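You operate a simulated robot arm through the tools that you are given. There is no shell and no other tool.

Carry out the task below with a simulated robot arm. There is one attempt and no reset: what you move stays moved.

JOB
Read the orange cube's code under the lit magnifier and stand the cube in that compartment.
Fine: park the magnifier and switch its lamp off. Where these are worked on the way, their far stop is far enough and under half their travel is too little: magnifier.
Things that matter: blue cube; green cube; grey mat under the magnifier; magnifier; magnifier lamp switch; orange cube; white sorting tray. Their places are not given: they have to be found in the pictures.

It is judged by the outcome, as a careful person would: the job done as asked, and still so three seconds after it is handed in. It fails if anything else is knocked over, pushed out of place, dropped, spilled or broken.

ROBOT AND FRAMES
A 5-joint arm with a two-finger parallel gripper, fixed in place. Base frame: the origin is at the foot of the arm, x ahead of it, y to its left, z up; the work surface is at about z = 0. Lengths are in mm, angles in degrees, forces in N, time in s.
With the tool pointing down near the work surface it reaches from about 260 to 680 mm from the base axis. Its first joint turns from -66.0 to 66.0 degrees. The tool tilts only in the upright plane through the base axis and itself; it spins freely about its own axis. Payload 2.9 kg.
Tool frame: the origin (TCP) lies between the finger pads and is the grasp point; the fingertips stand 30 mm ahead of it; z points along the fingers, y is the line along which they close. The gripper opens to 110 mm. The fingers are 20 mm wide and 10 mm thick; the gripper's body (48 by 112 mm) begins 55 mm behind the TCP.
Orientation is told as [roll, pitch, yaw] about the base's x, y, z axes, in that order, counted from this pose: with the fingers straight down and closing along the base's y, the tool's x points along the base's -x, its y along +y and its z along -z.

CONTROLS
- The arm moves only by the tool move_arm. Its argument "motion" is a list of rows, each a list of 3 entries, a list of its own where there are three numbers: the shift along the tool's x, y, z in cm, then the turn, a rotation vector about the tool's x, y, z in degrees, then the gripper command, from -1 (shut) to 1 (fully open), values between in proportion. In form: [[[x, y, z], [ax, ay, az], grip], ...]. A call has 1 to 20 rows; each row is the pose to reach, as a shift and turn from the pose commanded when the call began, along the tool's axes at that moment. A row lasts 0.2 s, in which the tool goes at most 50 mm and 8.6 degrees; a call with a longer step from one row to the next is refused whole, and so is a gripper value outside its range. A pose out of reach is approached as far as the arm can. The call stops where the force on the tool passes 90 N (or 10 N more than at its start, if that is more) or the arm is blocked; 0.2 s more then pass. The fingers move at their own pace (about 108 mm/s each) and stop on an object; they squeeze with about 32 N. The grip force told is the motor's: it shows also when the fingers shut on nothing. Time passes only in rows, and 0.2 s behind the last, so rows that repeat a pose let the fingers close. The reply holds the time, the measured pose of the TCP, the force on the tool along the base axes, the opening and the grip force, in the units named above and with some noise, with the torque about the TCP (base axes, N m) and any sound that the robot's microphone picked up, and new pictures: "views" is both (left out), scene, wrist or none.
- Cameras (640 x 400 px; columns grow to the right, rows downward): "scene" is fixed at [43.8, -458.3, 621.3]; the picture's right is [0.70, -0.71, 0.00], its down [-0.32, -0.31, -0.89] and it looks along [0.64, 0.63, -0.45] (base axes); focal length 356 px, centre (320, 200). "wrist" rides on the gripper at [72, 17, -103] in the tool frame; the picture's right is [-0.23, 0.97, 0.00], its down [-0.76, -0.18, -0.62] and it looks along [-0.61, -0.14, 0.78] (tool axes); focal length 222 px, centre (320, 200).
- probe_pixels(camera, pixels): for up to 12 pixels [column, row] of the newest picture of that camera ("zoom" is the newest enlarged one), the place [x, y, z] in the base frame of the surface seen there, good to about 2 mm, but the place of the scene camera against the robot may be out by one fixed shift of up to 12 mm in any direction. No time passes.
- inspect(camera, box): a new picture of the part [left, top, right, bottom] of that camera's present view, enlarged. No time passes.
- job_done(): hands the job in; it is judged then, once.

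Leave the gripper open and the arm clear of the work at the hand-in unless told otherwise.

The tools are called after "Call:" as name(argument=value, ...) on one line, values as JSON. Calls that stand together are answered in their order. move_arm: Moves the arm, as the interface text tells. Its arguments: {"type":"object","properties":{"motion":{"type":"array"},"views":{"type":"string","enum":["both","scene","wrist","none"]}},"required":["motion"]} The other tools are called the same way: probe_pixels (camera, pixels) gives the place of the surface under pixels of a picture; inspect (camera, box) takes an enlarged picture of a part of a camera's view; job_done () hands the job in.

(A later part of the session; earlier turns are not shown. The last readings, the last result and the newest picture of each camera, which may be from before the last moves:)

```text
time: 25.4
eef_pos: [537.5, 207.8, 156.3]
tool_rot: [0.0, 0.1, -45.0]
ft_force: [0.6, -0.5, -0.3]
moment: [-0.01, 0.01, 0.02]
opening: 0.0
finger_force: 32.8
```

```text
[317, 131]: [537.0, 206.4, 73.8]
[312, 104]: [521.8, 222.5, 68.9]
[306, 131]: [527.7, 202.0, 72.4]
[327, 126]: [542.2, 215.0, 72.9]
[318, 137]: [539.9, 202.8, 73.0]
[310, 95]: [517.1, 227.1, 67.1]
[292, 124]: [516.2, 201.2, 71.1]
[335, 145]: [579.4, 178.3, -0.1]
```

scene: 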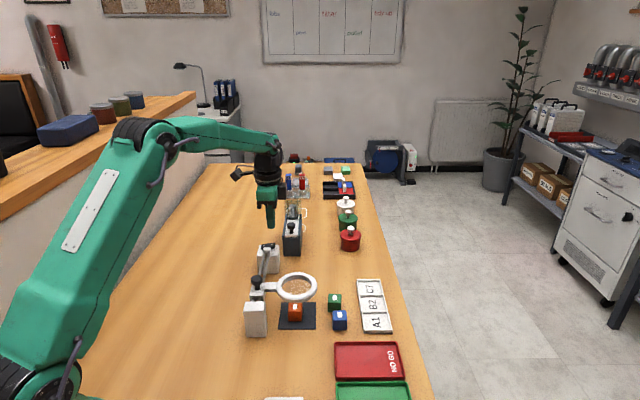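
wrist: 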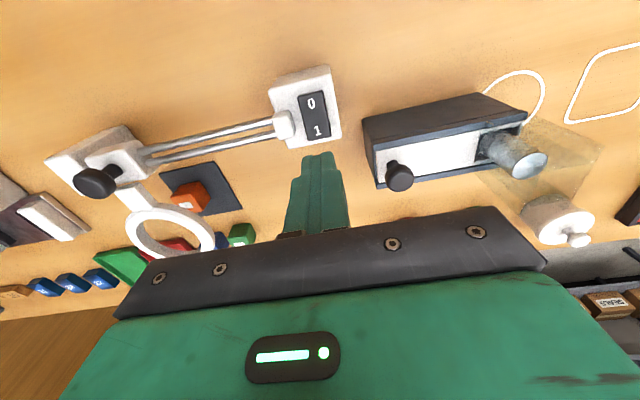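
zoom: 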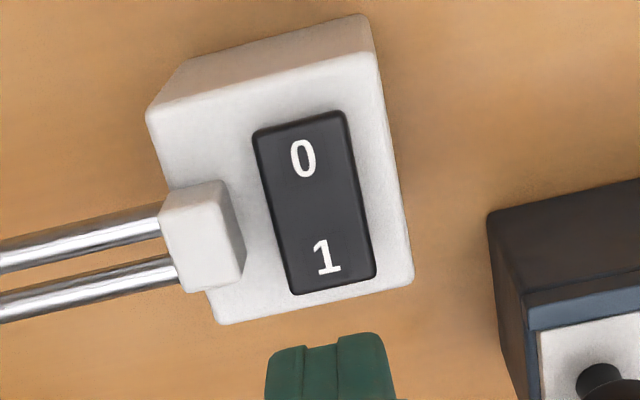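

The closed fingertips are directly above the "1" end (537,206.4,73.8). I'll go down close to it first, then press in small steps.

Call:
move_arm(motion=[[[-0.12, -0.1, 2.0], [0, 0, 0], -1], [[-0.12, -0.1, 4.0], [0, 0, 0], -1], [[-0.12, -0.1, 4.7], [0, 0, 0], -1], [[-0.12, -0.1, 4.9], [0, 0, 0], -1], [[-0.12, -0.1, 4.9], [0, 0, 0], -1]], views="wrist")

```text
time: 26.6
eef_pos: [536.2, 206.4, 108.4]
tool_rot: [0.0, 0.1, -45.0]
ft_force: [-1.3, 0.4, 0.0]
moment: [-0.01, 0.01, -0.01]
opening: 0.0
finger_force: 32.5
```

wrist: 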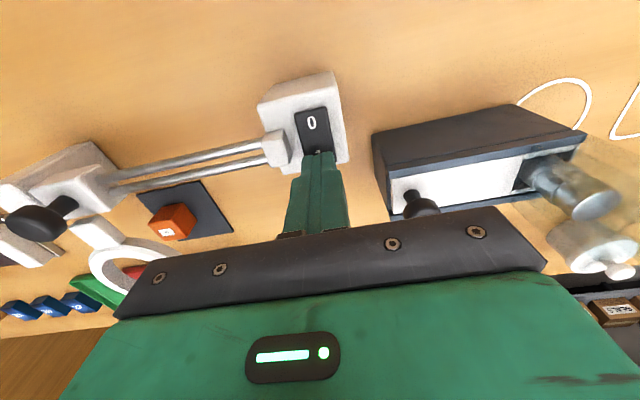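

The tips are at z ≈ 78, about 5 mm above the "1" end. I'll press down in 2 mm steps.

Call:
move_arm(motion=[[[0, 0, 0.2], [0, 0, 0], -1], [[0, 0, 0.4], [0, 0, 0], -1], [[0, 0, 0.6], [0, 0, 0], -1], [[0, 0, 0.75], [0, 0, 0], -1], [[0, 0, 0.9], [0, 0, 0], -1], [[0, 0, 0.9], [0, 0, 0], -1]], views="both")

```text
time: 28.0
eef_pos: [537.2, 205.9, 99.0]
tool_rot: [0.1, -0.1, -45.0]
ft_force: [-7.9, -4.1, 27.6]
moment: [0.08, 0.44, 0.12]
opening: 0.0
finger_force: 32.0
heard: click
```

scene: 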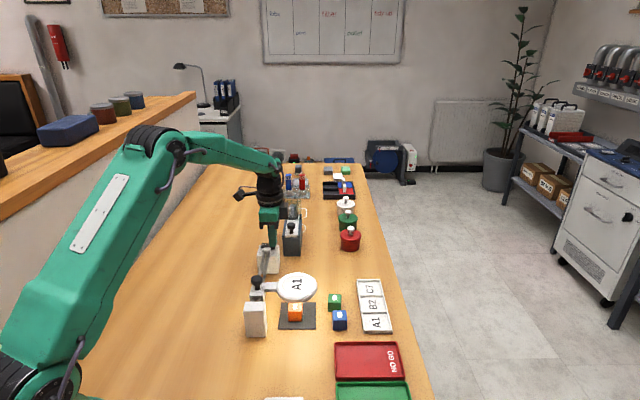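
wrist: 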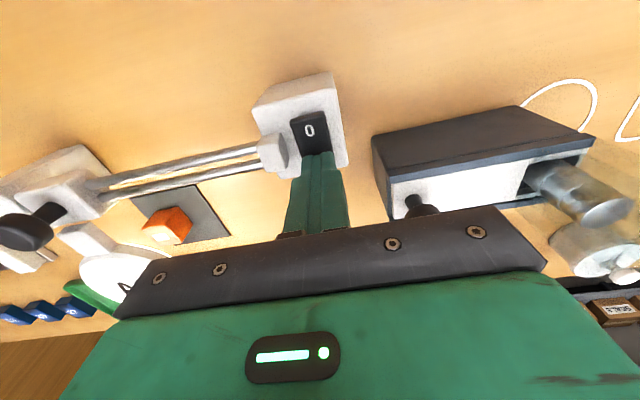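

I heard a click, the lamp is lit, and the lens now shows a large code at scene (296,286). I'll enlarge it to read it properly.

Call:
inspect(camera="scene", box=[264, 265, 328, 305])

Call:
move_arm(motion=[[[0, 0, -1], [0, 0, 0], -1], [[0, 0, -4], [0, 0, 0], -1], [[0, 0, -8], [0, 0, 0], -1], [[0, 0, -8], [0, 0, 0], -1]])

```text
10.00 times, centred on (296, 285) of scene
```

zoom: 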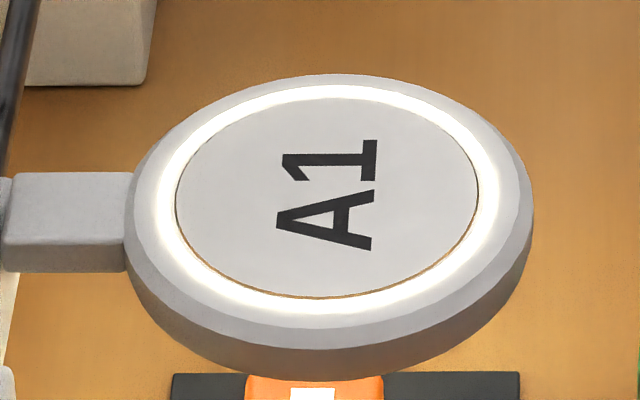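

```text
time: 29.0
eef_pos: [537.0, 204.4, 180.2]
tool_rot: [0.0, 0.0, -45.0]
ft_force: [-0.2, -0.4, -0.2]
moment: [0.01, 0.04, -0.02]
opening: 0.0
finger_force: 31.9
```

scene: 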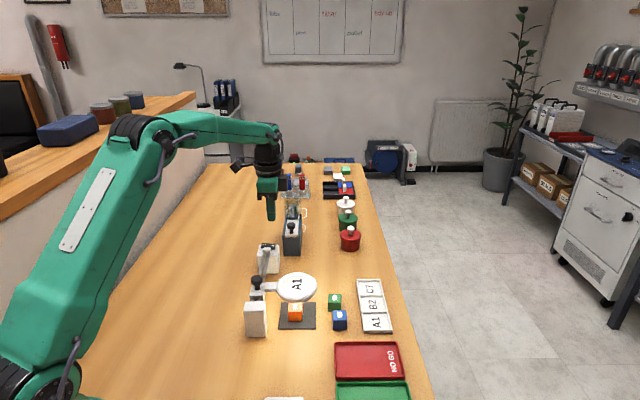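
wrist: 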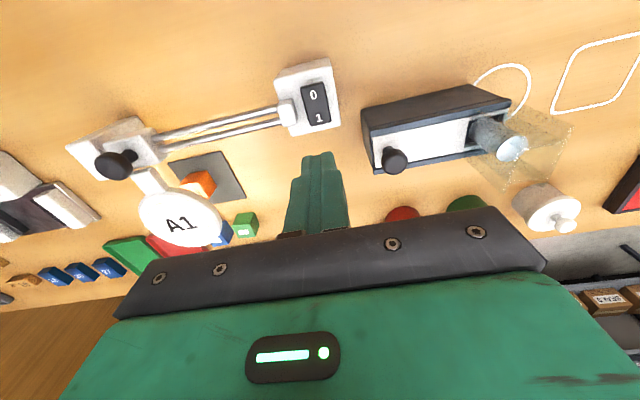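

Both pictures show the lens reading clearly "A1", so the orange cube belongs in compartment A1. The lamp goes off next: I'll move above the "0" end at about (520.2,223.5).

Call:
move_arm(motion=[[[2.54, 0.16, 0], [0, 0, 0], -1], [[2.54, 0.16, 2.0], [0, 0, 0], -1], [[2.54, 0.16, 2.4], [0, 0, 0], -1], [[2.54, 0.16, 2.4], [0, 0, 0], -1]], views="wrist")

Call:
inspect(camera="wrist", box=[260, 60, 380, 170])

```text
time: 30.0
eef_pos: [519.1, 223.7, 152.7]
tool_rot: [0.0, 0.0, -45.0]
ft_force: [-0.8, 0.2, -0.6]
moment: [0.04, 0.02, 0.03]
opening: 0.1
finger_force: 32.3
```

wrist: 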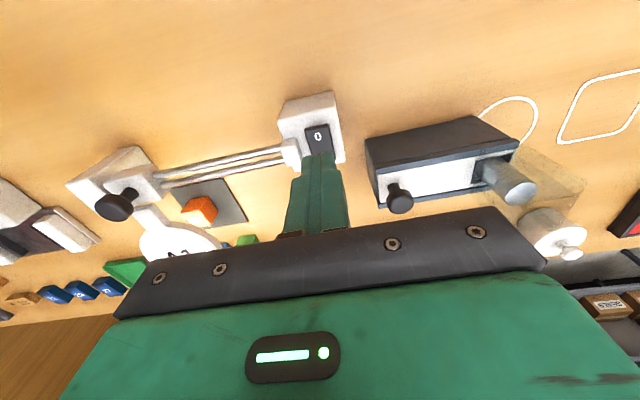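

```text
3.64 times, centred on (320, 115) of wrist
```

zoom: 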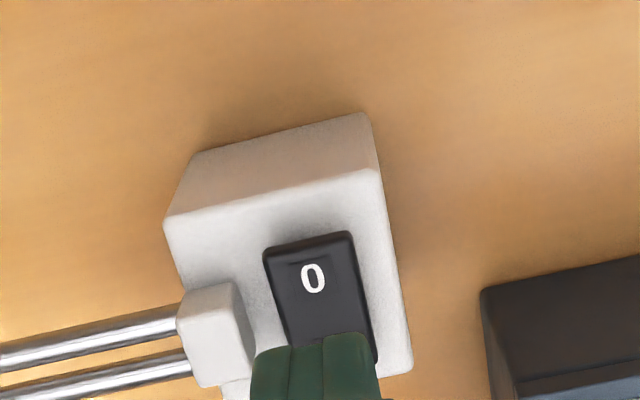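

The fingertips line up with the "0" glyph at wrist pixel (318,137). I'll go down and press.

Call:
move_arm(motion=[[[0, 0, 2.2], [0, 0, 0], -1], [[0, 0, 4.0], [0, 0, 0], -1], [[0, 0, 4.4], [0, 0, 0], -1], [[0, 0, 4.6], [0, 0, 0], -1], [[0, 0, 4.8], [0, 0, 0], -1], [[0, 0, 5.0], [0, 0, 0], -1], [[0, 0, 5.2], [0, 0, 0], -1], [[0, 0, 5.2], [0, 0, 0], -1]], views="both")

```text
time: 31.8
eef_pos: [519.6, 224.7, 101.7]
tool_rot: [0.0, 0.0, -45.0]
ft_force: [0.5, 0.5, 0.8]
moment: [-0.02, -0.01, -0.01]
opening: 0.0
finger_force: 32.2
```

scene: 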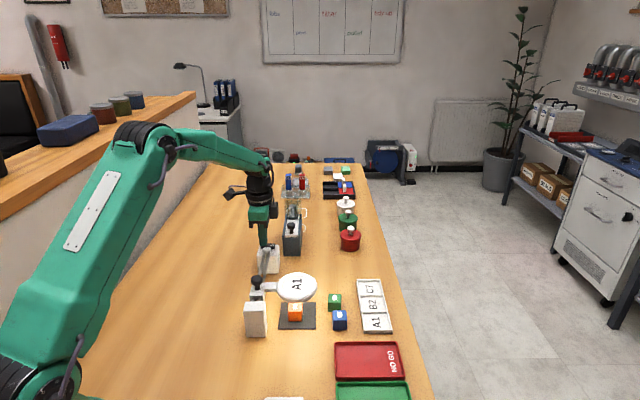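
wrist: 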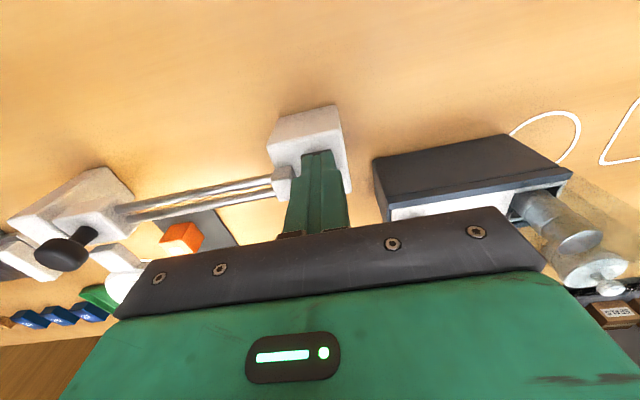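

No contact yet, with the tips at about 71.7. I'll press a few millimetres more.

Call:
move_arm(motion=[[[0, 0, 0.15], [0, 0, 0], -1], [[0, 0, 0.3], [0, 0, 0], -1], [[0, 0, 0.45], [0, 0, 0], -1], [[0, 0, 0.45], [0, 0, 0], -1]], views="scene")

```text
time: 32.8
eef_pos: [519.0, 226.1, 100.3]
tool_rot: [0.2, -0.1, -44.9]
ft_force: [-11.3, -3.2, 29.0]
moment: [-0.35, 0.13, 0.17]
opening: 0.0
finger_force: 32.6
heard: click
```

scene: 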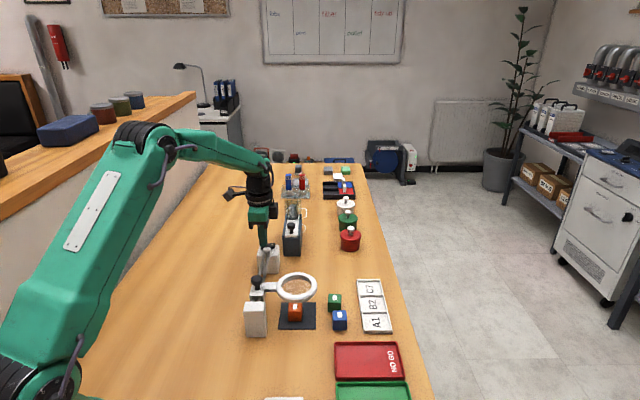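

It clicked and the lamp is off. I'll rise and return above the knob near (390,83), with the fingers opening to 60 mm.

Call:
move_arm(motion=[[[0, 0, -2], [0, 0, 0], -1], [[0, 0, -5], [0, 0, 0], -1], [[0, 0, -8.5], [0, 0, 0], -1], [[-0.2, -3.85, -8.5], [0, 0, 0], -0.5], [[-0.4, -7.7, -8.5], [0, 0, 0], 0.09], [[-0.6, -11.55, -8.5], [0, 0, 0], 0.09], [[-0.8, -15.4, -8.5], [0, 0, 0], 0.09], [[-1.0, -19.2, -8.5], [0, 0, 0], 0.09], [[-1.0, -19.2, -8.5], [0, 0, 0], 0.09]])

```text
time: 34.8
eef_pos: [389.0, 85.3, 181.1]
tool_rot: [-0.1, 0.0, -44.9]
ft_force: [0.0, 0.3, -1.2]
moment: [0.02, -0.03, 0.01]
opening: 60.5
finger_force: 0.1
```

scene: 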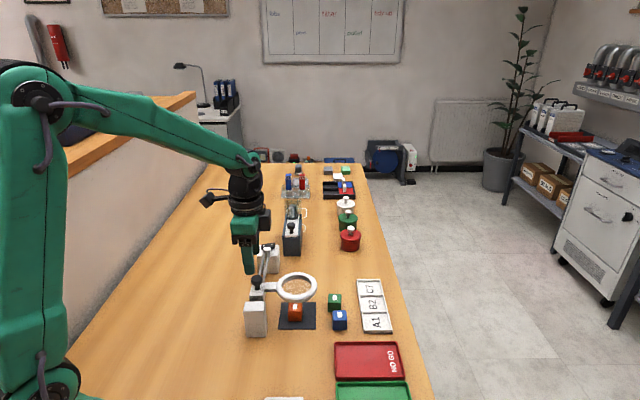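
wrist: 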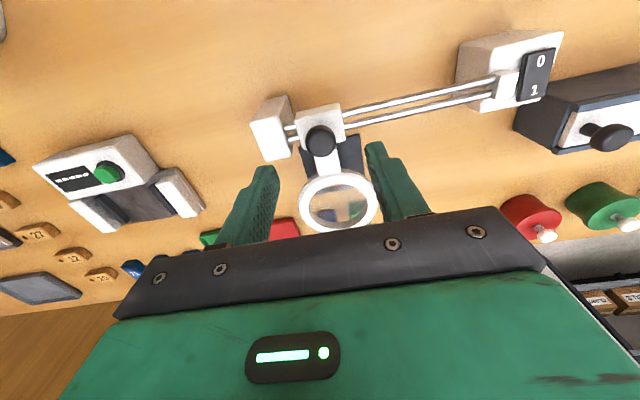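

The knob is at wrist pixel (320,142), between the fingers. I'll probe its edges.

Call:
probe_pixels(camera="wrist", pixels=[[308, 142], [333, 141], [320, 130], [322, 153], [320, 142]])

Call:
inspect(camera="wrist", box=[440, 20, 580, 120])

```text
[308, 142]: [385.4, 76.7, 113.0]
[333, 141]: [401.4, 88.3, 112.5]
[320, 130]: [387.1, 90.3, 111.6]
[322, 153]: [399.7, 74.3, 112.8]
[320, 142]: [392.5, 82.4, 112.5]
```

```text
4.00 times, centred on (510, 70) of wrist
```

zoom: 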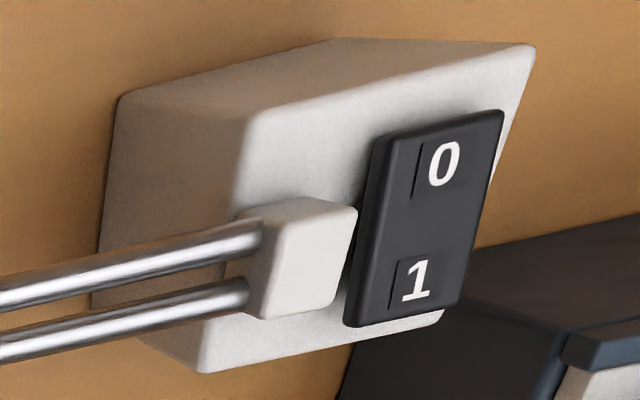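

The knob centre is about (393.4,82.4). I'll correct and go down around it with the fingers at 60 mm.

Call:
move_arm(motion=[[[-0.55, 0.3, 1.0], [0, 0, 0], 0.09], [[-0.55, 0.3, 3.0], [0, 0, 0], 0.09], [[-0.55, 0.3, 4.8], [0, 0, 0], 0.09], [[-0.55, 0.3, 5.2], [0, 0, 0], 0.09], [[-0.55, 0.3, 5.2], [0, 0, 0], 0.09]], views="wrist")

```text
time: 36.0
eef_pos: [395.6, 82.3, 130.2]
tool_rot: [0.0, 0.0, -45.1]
ft_force: [-0.3, 0.7, -1.3]
moment: [0.01, 0.01, 0.01]
opening: 59.9
finger_force: 0.0
```

wrist: 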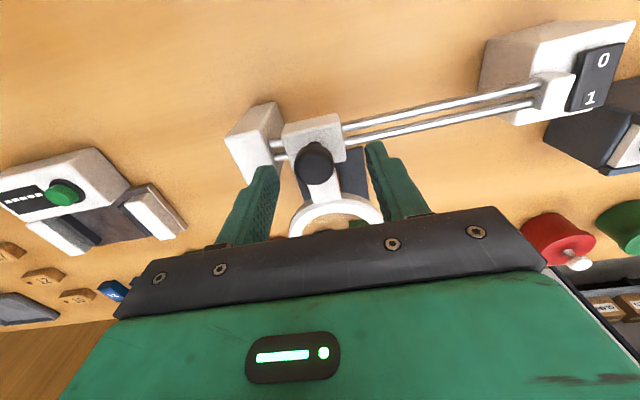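

Call:
probe_pixels(camera="wrist", pixels=[[298, 164], [330, 163], [314, 148], [316, 180], [314, 166]])

Call:
inspect(camera="wrist", box=[250, 110, 410, 210])

```text
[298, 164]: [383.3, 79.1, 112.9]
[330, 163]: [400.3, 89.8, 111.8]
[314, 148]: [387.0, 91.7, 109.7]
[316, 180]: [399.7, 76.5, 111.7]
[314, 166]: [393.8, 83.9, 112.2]
```

```text
4.00 times, centred on (330, 160) of wrist
```

zoom: 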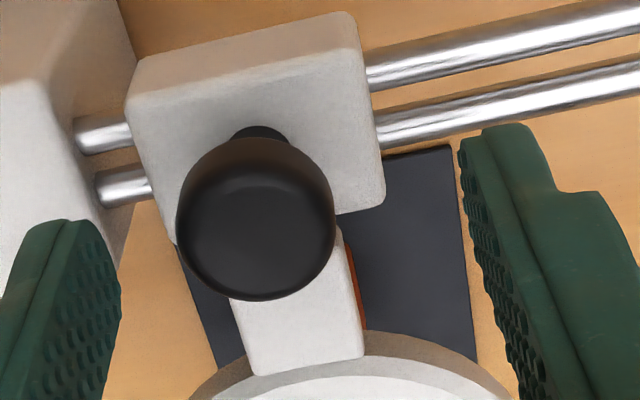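

The knob centre is about (392.6,84.3), so I'll shift 3 mm toward it, lower 4 mm and close the loose cage.

Call:
move_arm(motion=[[[0.33, 0, 0.2], [0, 0, 0], 0.09], [[0.33, 0, 0.4], [0, 0, 0], 0.09], [[0.33, 0, 0.4], [0, 0, 0], -0.2], [[0.33, 0, 0.4], [0, 0, 0], -0.53], [[0.33, 0, 0.4], [0, 0, 0], -0.53]], views="wrist")

```text
time: 37.2
eef_pos: [395.2, 83.3, 127.4]
tool_rot: [-0.1, 0.0, -44.9]
ft_force: [-0.7, -0.9, -0.3]
moment: [-0.03, 0.07, 0.0]
opening: 26.7
finger_force: 1.2
```

wrist: 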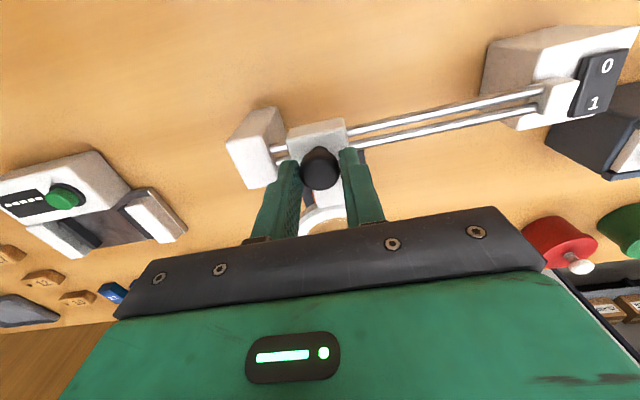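

The knob is caged. I'll slide it back toward the parked end (tool +y), 5 cm first.

Call:
move_arm(motion=[[[0, 0.7, 0], [0, 0, 0], -0.53], [[0, 1.6, 0], [0, 0, 0], -0.53], [[0, 2.5, 0], [0, 0, 0], -0.53], [[0, 3.4, 0], [0, 0, 0], -0.53], [[0, 4.3, 0], [0, 0, 0], -0.53], [[0, 5.0, 0], [0, 0, 0], -0.53], [[0, 5.0, 0], [0, 0, 0], -0.53]], views="scene")

```text
time: 38.8
eef_pos: [431.8, 119.2, 125.8]
tool_rot: [-0.1, 0.0, -45.0]
ft_force: [-0.3, -0.7, -0.1]
moment: [0.0, 0.0, -0.01]
opening: 26.0
finger_force: 0.7
```

scene: 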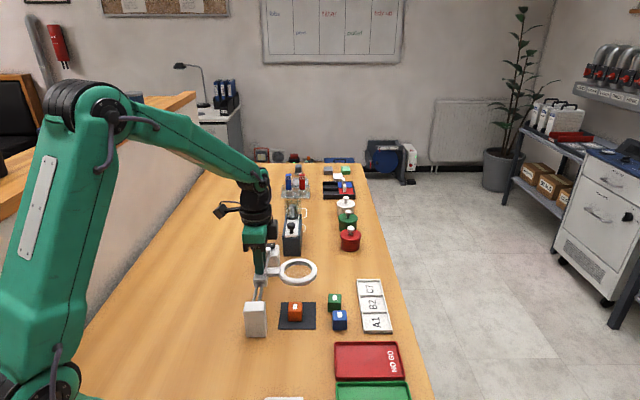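

It slides well. I'll continue another 5 cm with a 2 mm sideways correction.

Call:
move_arm(motion=[[[0.1, 0.8, 0], [0, 0, 0], -0.53], [[0.2, 1.7, 0], [0, 0, 0], -0.53], [[0.2, 2.6, 0], [0, 0, 0], -0.53], [[0.2, 3.5, 0], [0, 0, 0], -0.53], [[0.2, 4.3, 0], [0, 0, 0], -0.53], [[0.2, 5.0, 0], [0, 0, 0], -0.53], [[0.2, 5.0, 0], [0, 0, 0], -0.53]], views="scene")

```text
time: 40.4
eef_pos: [464.6, 155.3, 126.1]
tool_rot: [0.0, -0.1, -44.9]
ft_force: [-0.5, -0.3, 0.8]
moment: [0.0, 0.01, 0.02]
opening: 26.2
finger_force: 0.3
```

scene: 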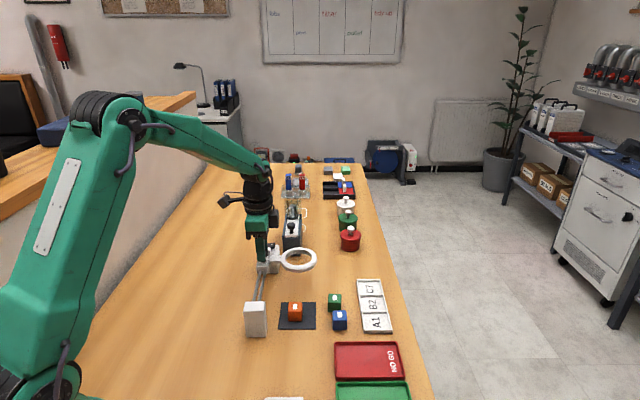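

About 12–14 mm are left to the parked stop. I'll push on slowly until I feel it.

Call:
move_arm(motion=[[[0, 0.5, 0], [0, 0, 0], -0.53], [[0, 0.9, 0], [0, 0, 0], -0.53], [[0, 1.2, 0], [0, 0, 0], -0.53], [[0, 1.5, 0], [0, 0, 0], -0.53], [[0, 1.7, 0], [0, 0, 0], -0.53], [[0, 1.7, 0], [0, 0, 0], -0.53]], views="both")

```text
time: 41.8
eef_pos: [474.5, 166.7, 126.6]
tool_rot: [-0.2, 0.1, -45.1]
ft_force: [-6.3, -14.0, -2.0]
moment: [-0.29, 0.13, 0.1]
opening: 32.8
finger_force: 6.9
```

scene: 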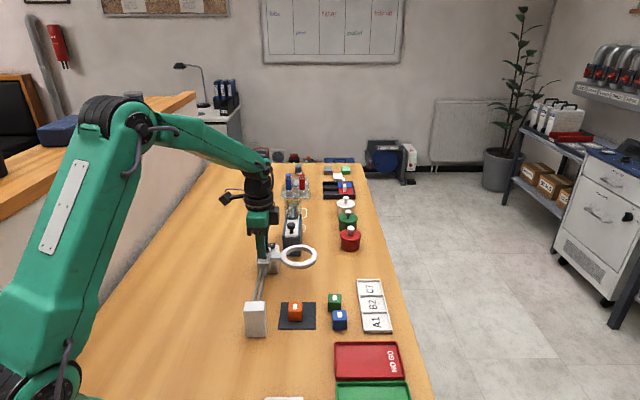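
wrist: 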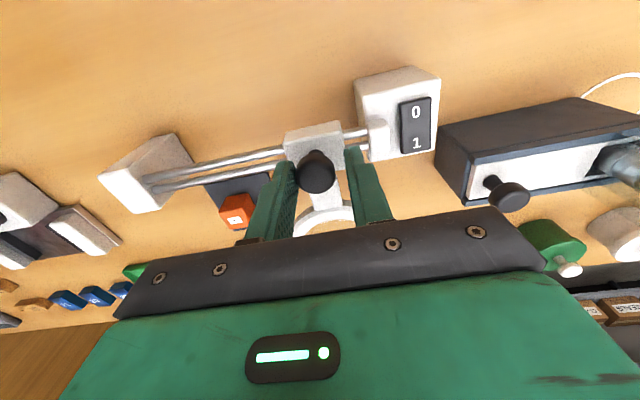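

15 N at the stop, so the magnifier is back at its parked end. I'll open the fingers, then rise.

Call:
move_arm(motion=[[[0, -0.1, 0], [0, 0, 0], -0.3], [[0, -0.1, 0], [0, 0, 0], 0.09], [[0, -0.1, 0], [0, 0, 0], 0.09], [[0, -0.1, -2], [0, 0, 0], 0.09], [[0, -0.1, -5.5], [0, 0, 0], 0.09], [[0, -0.1, -5.5], [0, 0, 0], 0.09]])

```text
time: 43.2
eef_pos: [474.9, 168.3, 181.5]
tool_rot: [0.0, 0.0, -45.0]
ft_force: [0.6, 0.1, 0.3]
moment: [0.01, -0.02, -0.03]
opening: 60.2
finger_force: 0.1
```

scene: 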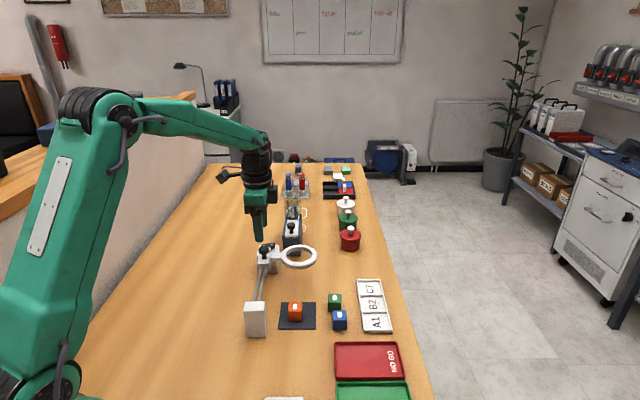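
wrist: 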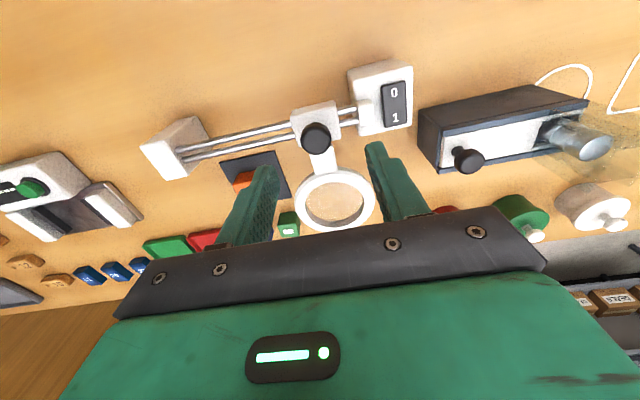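

The magnifier is parked and the lamp is off. Now I'll return above the orange cube on the mat at (455.5, 23).

Call:
move_arm(motion=[[[-2.22, -2.91, 0], [0, 0, 0], 0.09], [[-4.45, -5.82, 0], [0, 0, 0], 0.09], [[-6.67, -8.73, 0], [0, 0, 0], 0.09], [[-8.9, -11.64, 0], [0, 0, 0], 0.09], [[-8.9, -11.64, 0], [0, 0, 0], 0.09]], views="wrist")

Call:
inspect(camera="wrist", box=[260, 60, 380, 140])

```text
time: 44.4
eef_pos: [454.6, 19.9, 183.4]
tool_rot: [0.1, 0.0, -45.1]
ft_force: [0.4, 1.5, -0.4]
moment: [0.0, 0.0, -0.02]
opening: 60.0
finger_force: 0.1
```

wrist: 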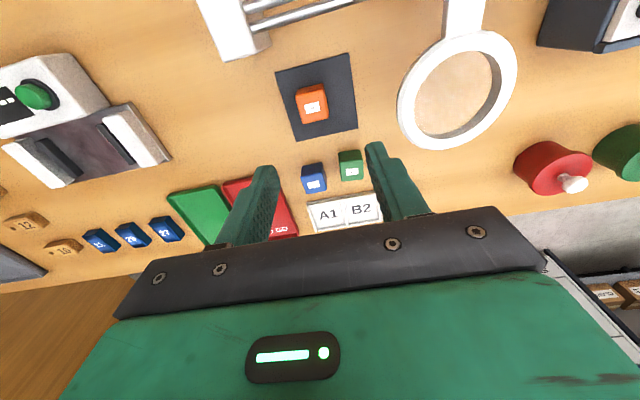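

```text
5.00 times, centred on (320, 100) of wrist
```

zoom: 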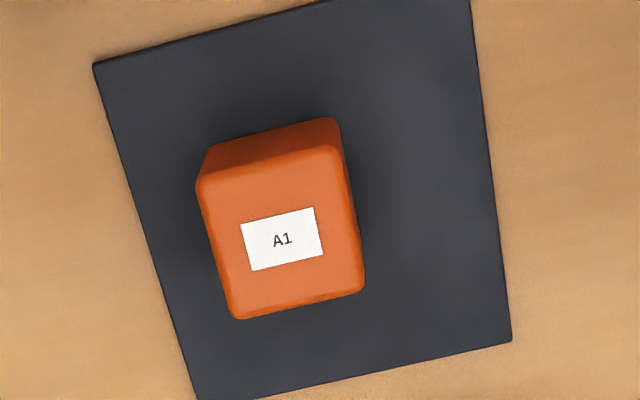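

Call:
probe_pixels(camera="zoom", pixels=[[205, 193], [335, 156], [356, 285], [237, 311], [282, 240], [213, 157], [333, 125]])

```text
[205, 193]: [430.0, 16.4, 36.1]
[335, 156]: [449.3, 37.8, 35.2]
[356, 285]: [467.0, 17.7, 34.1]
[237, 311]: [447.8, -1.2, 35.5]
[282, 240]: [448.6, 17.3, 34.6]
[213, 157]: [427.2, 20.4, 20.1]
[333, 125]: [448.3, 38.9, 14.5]
```

The cube now stands at about (448.5, 17.7), still square and flat on the mat; it slid a few mm when I released it. I'll correct for that, go down to about z 85 and check before gripping.

Call:
move_arm(motion=[[[0.28, -0.6, 2.0], [0, 0, 0], 0.09], [[0.28, -0.6, 5.0], [0, 0, 0], 0.09], [[0.28, -0.6, 8.0], [0, 0, 0], 0.09], [[0.28, -0.6, 9.5], [0, 0, 0], 0.09], [[0.28, -0.6, 9.5], [0, 0, 0], 0.09]], views="wrist")

Call:
inspect(camera="wrist", box=[240, 100, 400, 200])

```text
time: 45.6
eef_pos: [448.9, 19.5, 87.0]
tool_rot: [0.0, 0.0, -45.0]
ft_force: [0.6, 0.0, 0.2]
moment: [0.02, 0.02, 0.0]
opening: 60.1
finger_force: 0.1
```

wrist: 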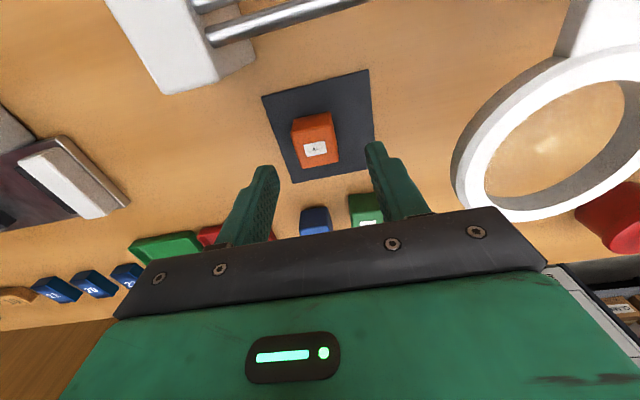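

```text
4.00 times, centred on (320, 150) of wrist
```

zoom: 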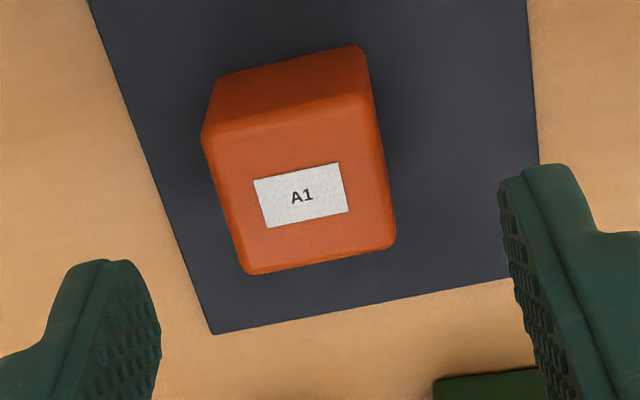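

The cube sits about 3 mm left of centre. I'll shift, go down so the tips are about 16 mm above the table, and close.

Call:
move_arm(motion=[[[0.05, -0.3, 1.5], [0, 0, 0], 0.09], [[0.05, -0.3, 3.2], [0, 0, 0], 0.09], [[0.05, -0.3, 4.0], [0, 0, 0], 0.09], [[0.05, -0.3, 4.0], [0, 0, 0], 0.09]], views="wrist")

```text
time: 46.6
eef_pos: [447.9, 18.2, 45.2]
tool_rot: [-0.1, -0.1, -45.0]
ft_force: [1.2, -0.3, 0.1]
moment: [-0.05, -0.01, -0.03]
opening: 59.9
finger_force: 0.0
```

wrist: 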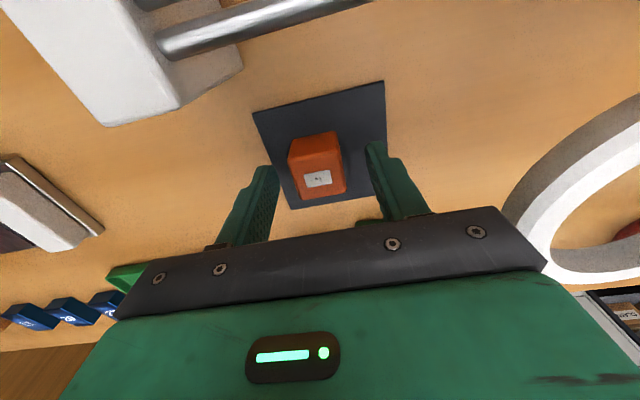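

Centred. Closing on the cube now.

Call:
move_arm(motion=[[[0, 0, 0], [0, 0, 0], -0.3], [[0, 0, 0], [0, 0, 0], -1], [[0, 0, 0], [0, 0, 0], -1], [[0, 0, 0], [0, 0, 0], -1]], views="wrist")

```text
time: 47.6
eef_pos: [447.2, 18.7, 46.3]
tool_rot: [0.0, 0.0, -45.1]
ft_force: [0.2, 0.7, 0.2]
moment: [-0.01, -0.02, -0.02]
opening: 30.5
finger_force: 31.7
```

wrist: 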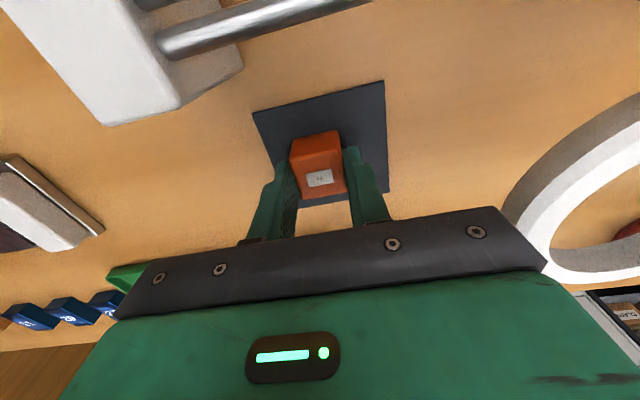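

The cube is gripped (30.5 mm). I'll lift it 8.5 cm and carry it above compartment A1 at about (563.8, -124.6).

Call:
move_arm(motion=[[[0, 0, -2.0], [0, 0, 0], -1], [[0, 0, -5.5], [0, 0, 0], -1], [[0, 0, -8.5], [0, 0, 0], -1], [[-2.5, -0.26, -8.5], [0, 0, 0], -1], [[-6.5, -0.67, -8.5], [0, 0, 0], -1], [[-10.5, -1.08, -8.5], [0, 0, 0], -1], [[-14.5, -1.5, -8.5], [0, 0, 0], -1], [[-17.5, -1.8, -8.5], [0, 0, 0], -1], [[-18.34, -1.89, -8.5], [0, 0, 0], -1], [[-18.34, -1.89, -8.5], [0, 0, 0], -1]])

```text
time: 49.8
eef_pos: [561.7, -126.3, 129.4]
tool_rot: [0.1, 0.0, -45.0]
ft_force: [1.1, 0.4, -0.6]
moment: [0.02, -0.01, 0.04]
opening: 30.8
finger_force: 31.4
```

scene: 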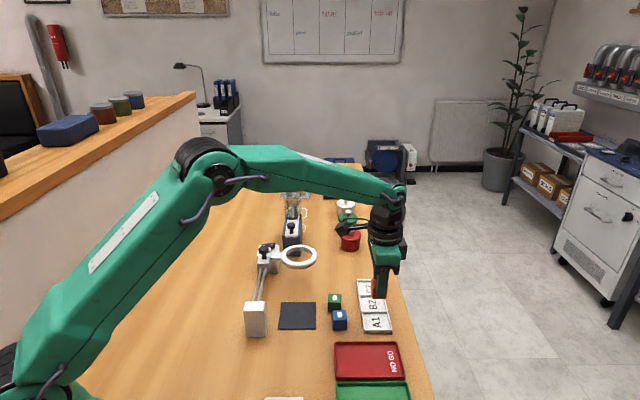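
wrist: 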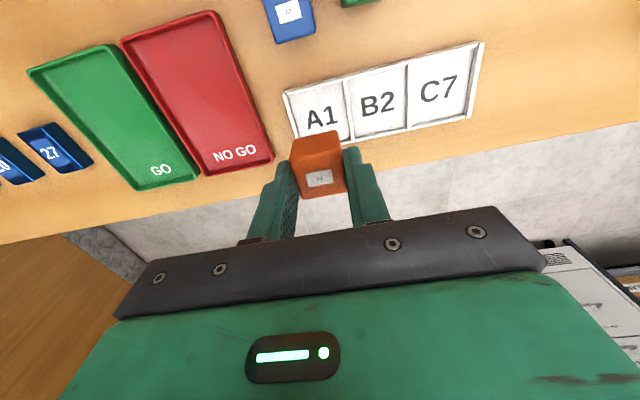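

The cube hangs above the A1 end of the tray. I'll enlarge the tray view and probe A1's walls to refine the target.

Call:
inspect(camera="wrist", box=[265, 50, 425, 150])

Call:
probe_pixels(camera="wrist", pixels=[[286, 93], [291, 92], [342, 78], [352, 138], [297, 132], [484, 43], [471, 115], [409, 125], [405, 62], [315, 87], [320, 95], [318, 118]])

```text
4.00 times, centred on (345, 100) of wrist
```

zoom: 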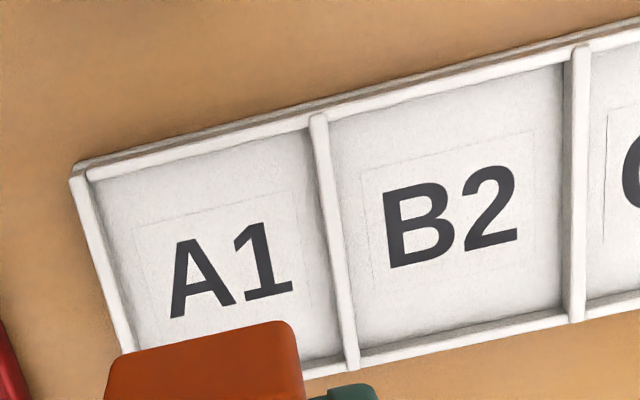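

```text
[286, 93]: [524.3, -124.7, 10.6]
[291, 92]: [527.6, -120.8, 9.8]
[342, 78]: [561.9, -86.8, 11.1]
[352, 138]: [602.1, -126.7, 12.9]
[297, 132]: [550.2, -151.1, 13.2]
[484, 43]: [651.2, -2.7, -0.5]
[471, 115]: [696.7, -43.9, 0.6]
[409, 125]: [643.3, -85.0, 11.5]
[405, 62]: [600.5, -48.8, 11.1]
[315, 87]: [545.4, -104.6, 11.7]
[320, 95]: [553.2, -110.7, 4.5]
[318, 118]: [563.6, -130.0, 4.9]
```

The A1 compartment's inner centre works out to about (564,-125), floor z ≈ 4.7 and walls to 13. I'll nudge 2–3 mm and go down to z ≈ 66, then check again.

Call:
move_arm(motion=[[[-0.07, 0.25, 1.0], [0, 0, 0], -1], [[-0.07, 0.25, 3.0], [0, 0, 0], -1], [[-0.07, 0.25, 5.0], [0, 0, 0], -1], [[-0.07, 0.25, 6.2], [0, 0, 0], -1], [[-0.07, 0.25, 6.2], [0, 0, 0], -1]])

Call:
inspect(camera="wrist", box=[240, 100, 400, 200])

```text
time: 51.0
eef_pos: [565.1, -125.5, 69.0]
tool_rot: [0.1, 0.0, -45.0]
ft_force: [0.3, 0.1, -0.1]
moment: [0.03, -0.03, 0.02]
opening: 30.5
finger_force: 32.3
```

scene: 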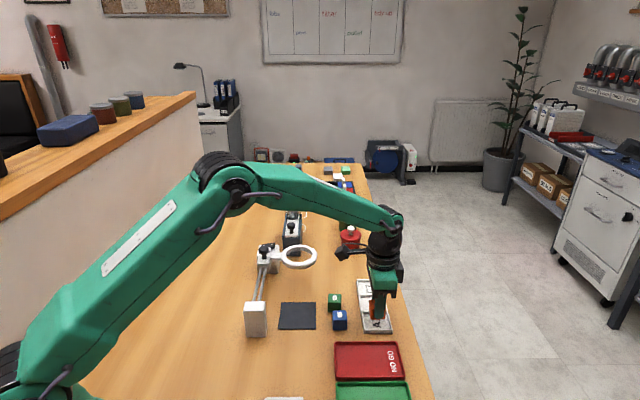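
wrist: 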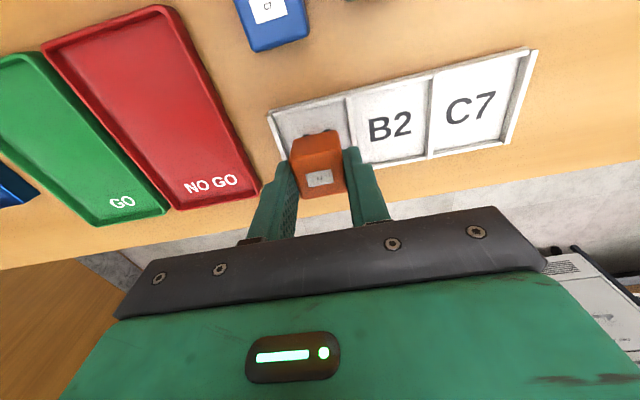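

```text
4.00 times, centred on (320, 150) of wrist
```

zoom: 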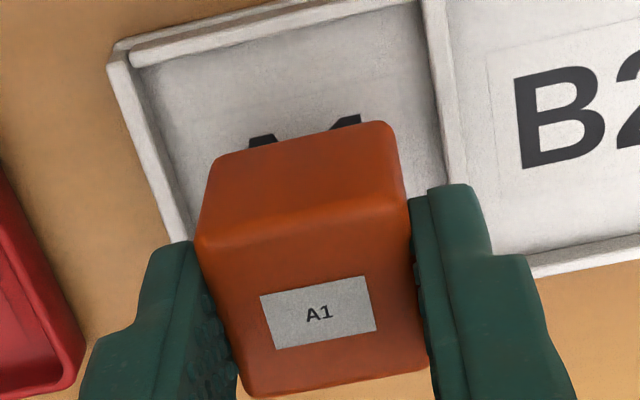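

The alignment looks good. I'll lower another 18 mm, then feel for the floor.

Call:
move_arm(motion=[[[0.05, 0, 0.8], [0, 0, 0], -1], [[0.05, 0, 1.5], [0, 0, 0], -1], [[0.05, 0, 1.8], [0, 0, 0], -1], [[0.05, 0, 1.8], [0, 0, 0], -1]], views="wrist")

```text
time: 52.0
eef_pos: [563.8, -124.3, 51.1]
tool_rot: [0.1, 0.0, -44.9]
ft_force: [0.2, -0.5, 0.2]
moment: [0.01, -0.01, 0.0]
opening: 30.5
finger_force: 32.0
```

wrist: 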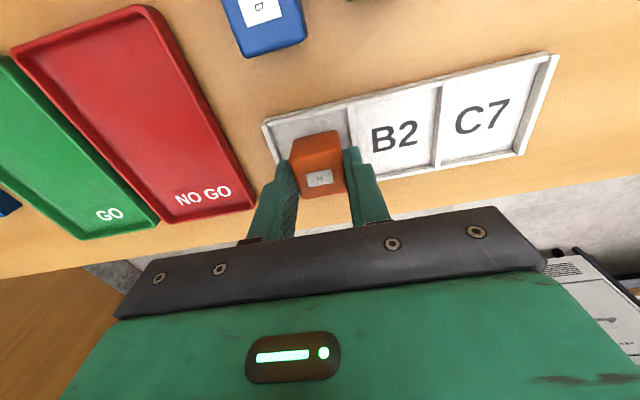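

Call:
move_arm(motion=[[[0, 0, 0.15], [0, 0, 0], -1], [[0, 0, 0.3], [0, 0, 0], -1], [[0, 0, 0.3], [0, 0, 0], -1]], views="none")

```text
time: 52.8
eef_pos: [564.0, -122.9, 49.1]
tool_rot: [0.0, 0.0, -45.0]
ft_force: [0.1, 1.0, -0.8]
moment: [0.0, 0.01, 0.0]
opening: 30.4
finger_force: 31.7
```

No contact yet at z 49. I'll make a small correction in y and continue down in 1 mm steps.

Call:
move_arm(motion=[[[-0.12, -0.12, 0.1], [0, 0, 0], -1], [[-0.12, -0.12, 0.18], [0, 0, 0], -1], [[-0.12, -0.12, 0.18], [0, 0, 0], -1]], views="none")

```text
time: 53.6
eef_pos: [566.1, -126.6, 46.7]
tool_rot: [0.0, 0.0, -45.0]
ft_force: [-0.6, -0.6, 0.9]
moment: [0.01, 0.02, 0.0]
opening: 30.5
finger_force: 32.1
```

Call:
move_arm(motion=[[[0.05, 0, 0.06], [0, 0, 0], -1], [[0.05, 0, 0.06], [0, 0, 0], -1]], views="wrist")

Call:
inspect(camera="wrist", box=[240, 100, 400, 200])

```text
time: 54.2
eef_pos: [565.2, -126.6, 47.7]
tool_rot: [0.1, -0.1, -45.0]
ft_force: [1.7, 0.2, 4.9]
moment: [0.02, -0.03, 0.01]
opening: 30.6
finger_force: 32.6
```

wrist: 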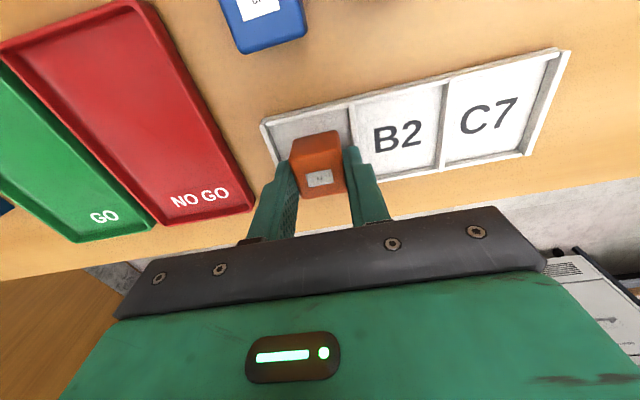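

```text
4.00 times, centred on (320, 150) of wrist
```

zoom: 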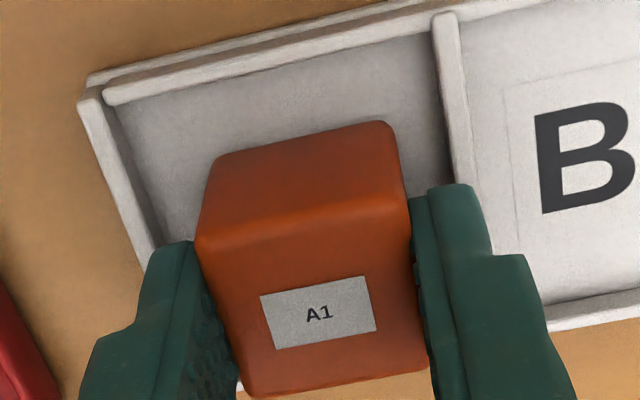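

A light 5 N contact, so the cube rests on the floor of A1. I'll check the gaps to the walls before letting go.

Call:
probe_pixels(camera="zoom", pixels=[[300, 132], [295, 100], [270, 88], [300, 150], [205, 190], [165, 190], [435, 150], [410, 160], [447, 100], [120, 150], [250, 395], [330, 380]])

```text
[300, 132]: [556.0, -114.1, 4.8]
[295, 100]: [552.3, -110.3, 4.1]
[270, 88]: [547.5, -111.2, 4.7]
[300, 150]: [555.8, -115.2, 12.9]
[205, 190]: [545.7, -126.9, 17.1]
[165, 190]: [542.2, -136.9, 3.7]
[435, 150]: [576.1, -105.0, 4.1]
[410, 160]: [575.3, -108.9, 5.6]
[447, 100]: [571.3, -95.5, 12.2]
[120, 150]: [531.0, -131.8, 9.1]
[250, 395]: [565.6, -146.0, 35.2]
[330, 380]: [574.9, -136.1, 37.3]
```

The cube is centred well (about 9 mm free each side along, 7 mm or more across). I'll release gradually: first open to 34 mm and look.

Call:
move_arm(motion=[[[0, 0, 0], [0, 0, 0], -0.43], [[0, 0, 0], [0, 0, 0], -0.41], [[0, 0, 0], [0, 0, 0], -0.38]], views="wrist")

```text
time: 55.0
eef_pos: [564.2, -127.1, 46.3]
tool_rot: [-0.1, 0.0, -45.0]
ft_force: [-0.4, -0.1, 0.3]
moment: [-0.01, -0.01, 0.0]
opening: 34.0
finger_force: 0.0
```

wrist: 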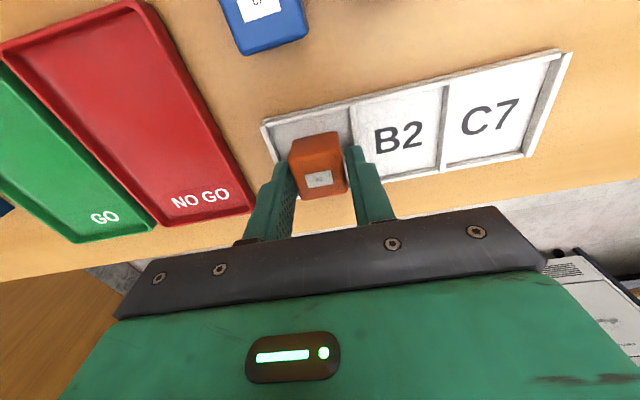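

Call:
inspect(camera="wrist", box=[240, 100, 400, 200])

Call:
move_arm(motion=[[[0, 0, 0], [0, 0, 0], -0.35], [[0, 0, 0], [0, 0, 0], -0.31], [[0, 0, 0], [0, 0, 0], -0.27]], views="wrist")

Call:
inspect(camera="wrist", box=[240, 100, 400, 200])

```text
4.00 times, centred on (320, 150) of wrist
```

zoom: 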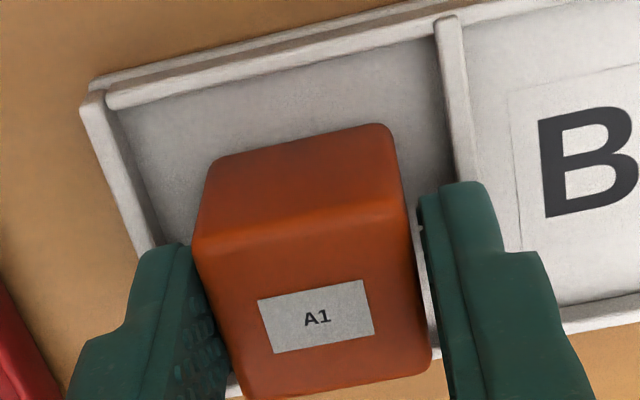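

```text
time: 55.8
eef_pos: [564.5, -127.1, 46.4]
tool_rot: [-0.1, 0.0, -45.0]
ft_force: [0.2, 0.6, 0.3]
moment: [0.02, -0.01, -0.01]
opening: 40.1
finger_force: 0.1
```

wrist: 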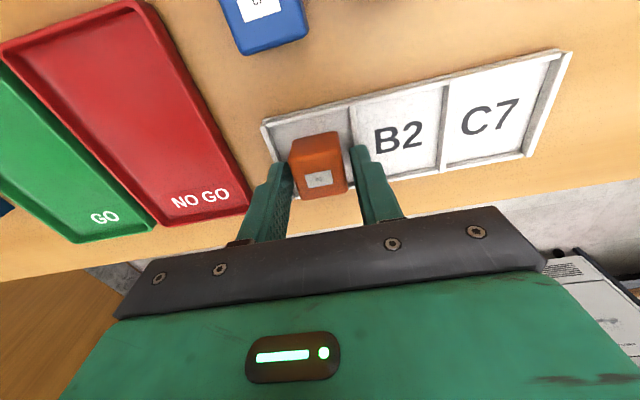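

```text
4.00 times, centred on (320, 150) of wrist
```

zoom: 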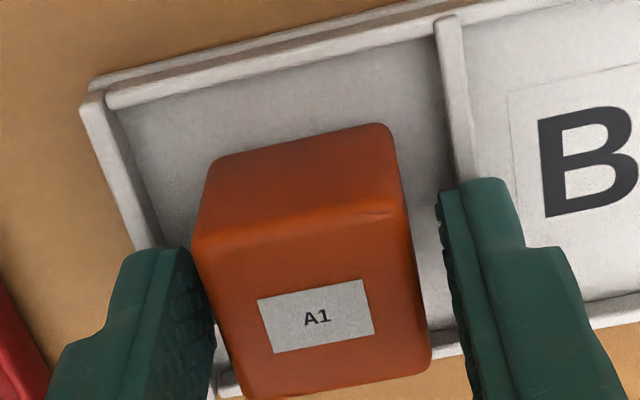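

The cube stays put, free of both fingers. I'll open a little more and rise straight up.

Call:
move_arm(motion=[[[0, 0, 0], [0, 0, 0], -0.2], [[0, 0, 0], [0, 0, 0], -0.127], [[0, 0, -1], [0, 0, 0], -0.127], [[0, 0, -3], [0, 0, 0], -0.127], [[0, 0, -6], [0, 0, 0], -0.127], [[0, 0, -10], [0, 0, 0], -0.127], [[0, 0, -14], [0, 0, 0], -0.127], [[0, 0, -14], [0, 0, 0], -0.127]])

Call:
inspect(camera="wrist", box=[250, 60, 410, 160])

Call:
inspect(camera="scene", box=[230, 220, 410, 345])

```text
time: 57.6
eef_pos: [567.6, -125.0, 185.5]
tool_rot: [0.1, 0.0, -45.0]
ft_force: [-0.1, 0.6, 0.0]
moment: [-0.01, 0.0, 0.01]
opening: 48.1
finger_force: 0.1
```

scene: 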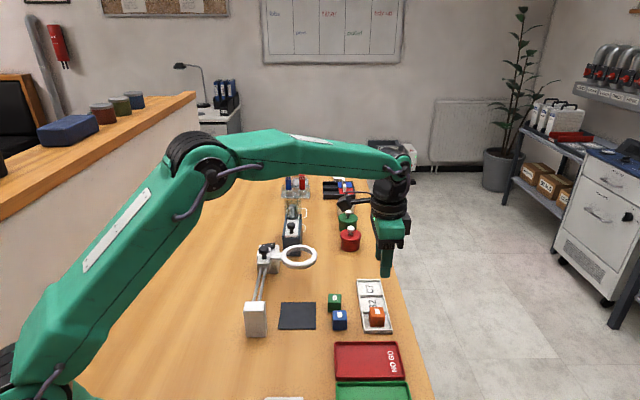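
wrist: 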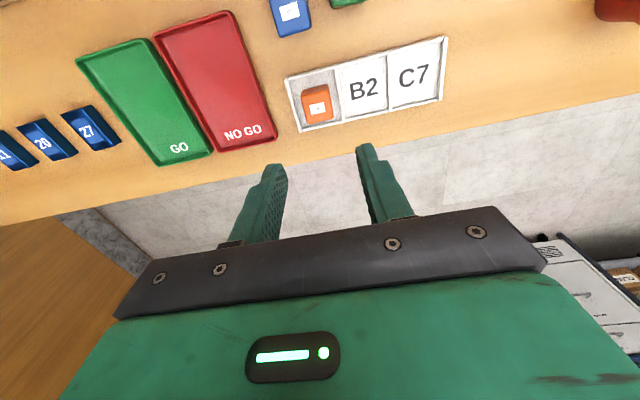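

```text
4.00 times, centred on (330, 110) of wrist
```

zoom: 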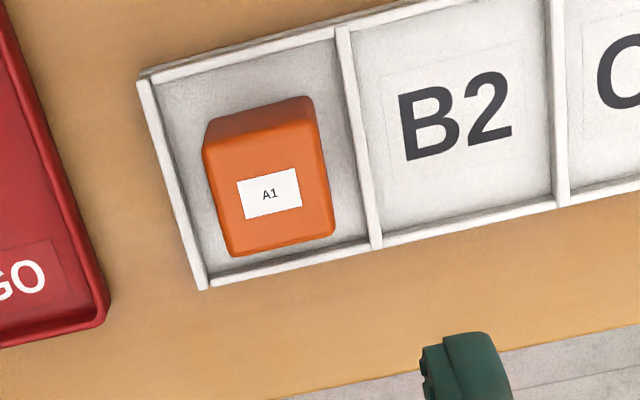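

```text
3.20 times, centred on (320, 282) of scene
```

zoom: 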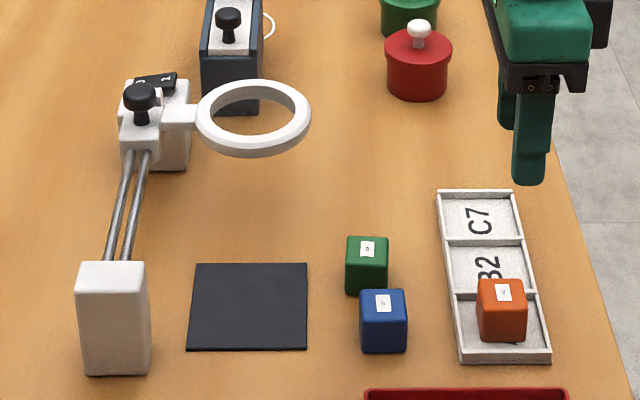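

The orange cube stands in A1, the magnifier is parked exactly where it was, and the lamp is off. I'll raise the arm, open the gripper and retreat to near its start position.

Call:
move_arm(motion=[[[0, 0, -4], [0, 0, 0], 0.2], [[0, 0, -8.5], [0, 0, 0], 0.6], [[0, 0, -13], [0, 0, 0], 1], [[0, 0, -17], [0, 0, 0], 1], [[4, -0.7, -18], [0, 0, 0], 1], [[8.5, -1.5, -19], [0, 0, 0], 1], [[13, -2.3, -20], [0, 0, 0], 1], [[17.5, -3.1, -21], [0, 0, 0], 1], [[21.5, -3.9, -21], [0, 0, 0], 1], [[24.9, -4.4, -21], [0, 0, 0], 1], [[24.9, -4.4, -21], [0, 0, 0], 1]])

```text
time: 60.0
eef_pos: [358.0, 16.3, 395.6]
tool_rot: [0.0, 0.0, -45.0]
ft_force: [0.2, -0.2, -0.5]
moment: [0.0, 0.04, 0.04]
opening: 109.8
finger_force: 0.1
```

scene: 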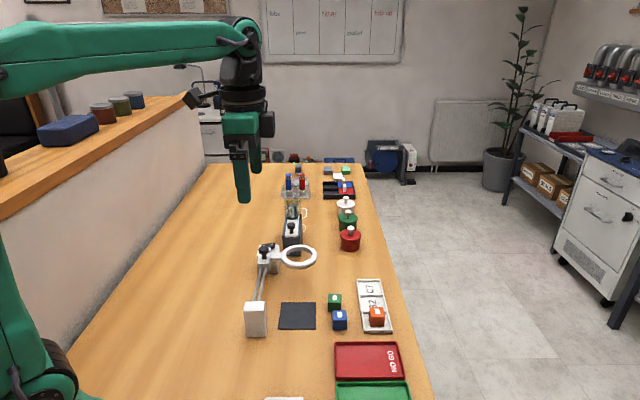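
wrist: 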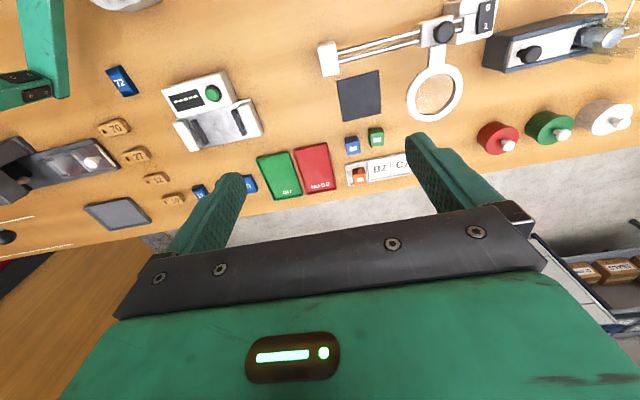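

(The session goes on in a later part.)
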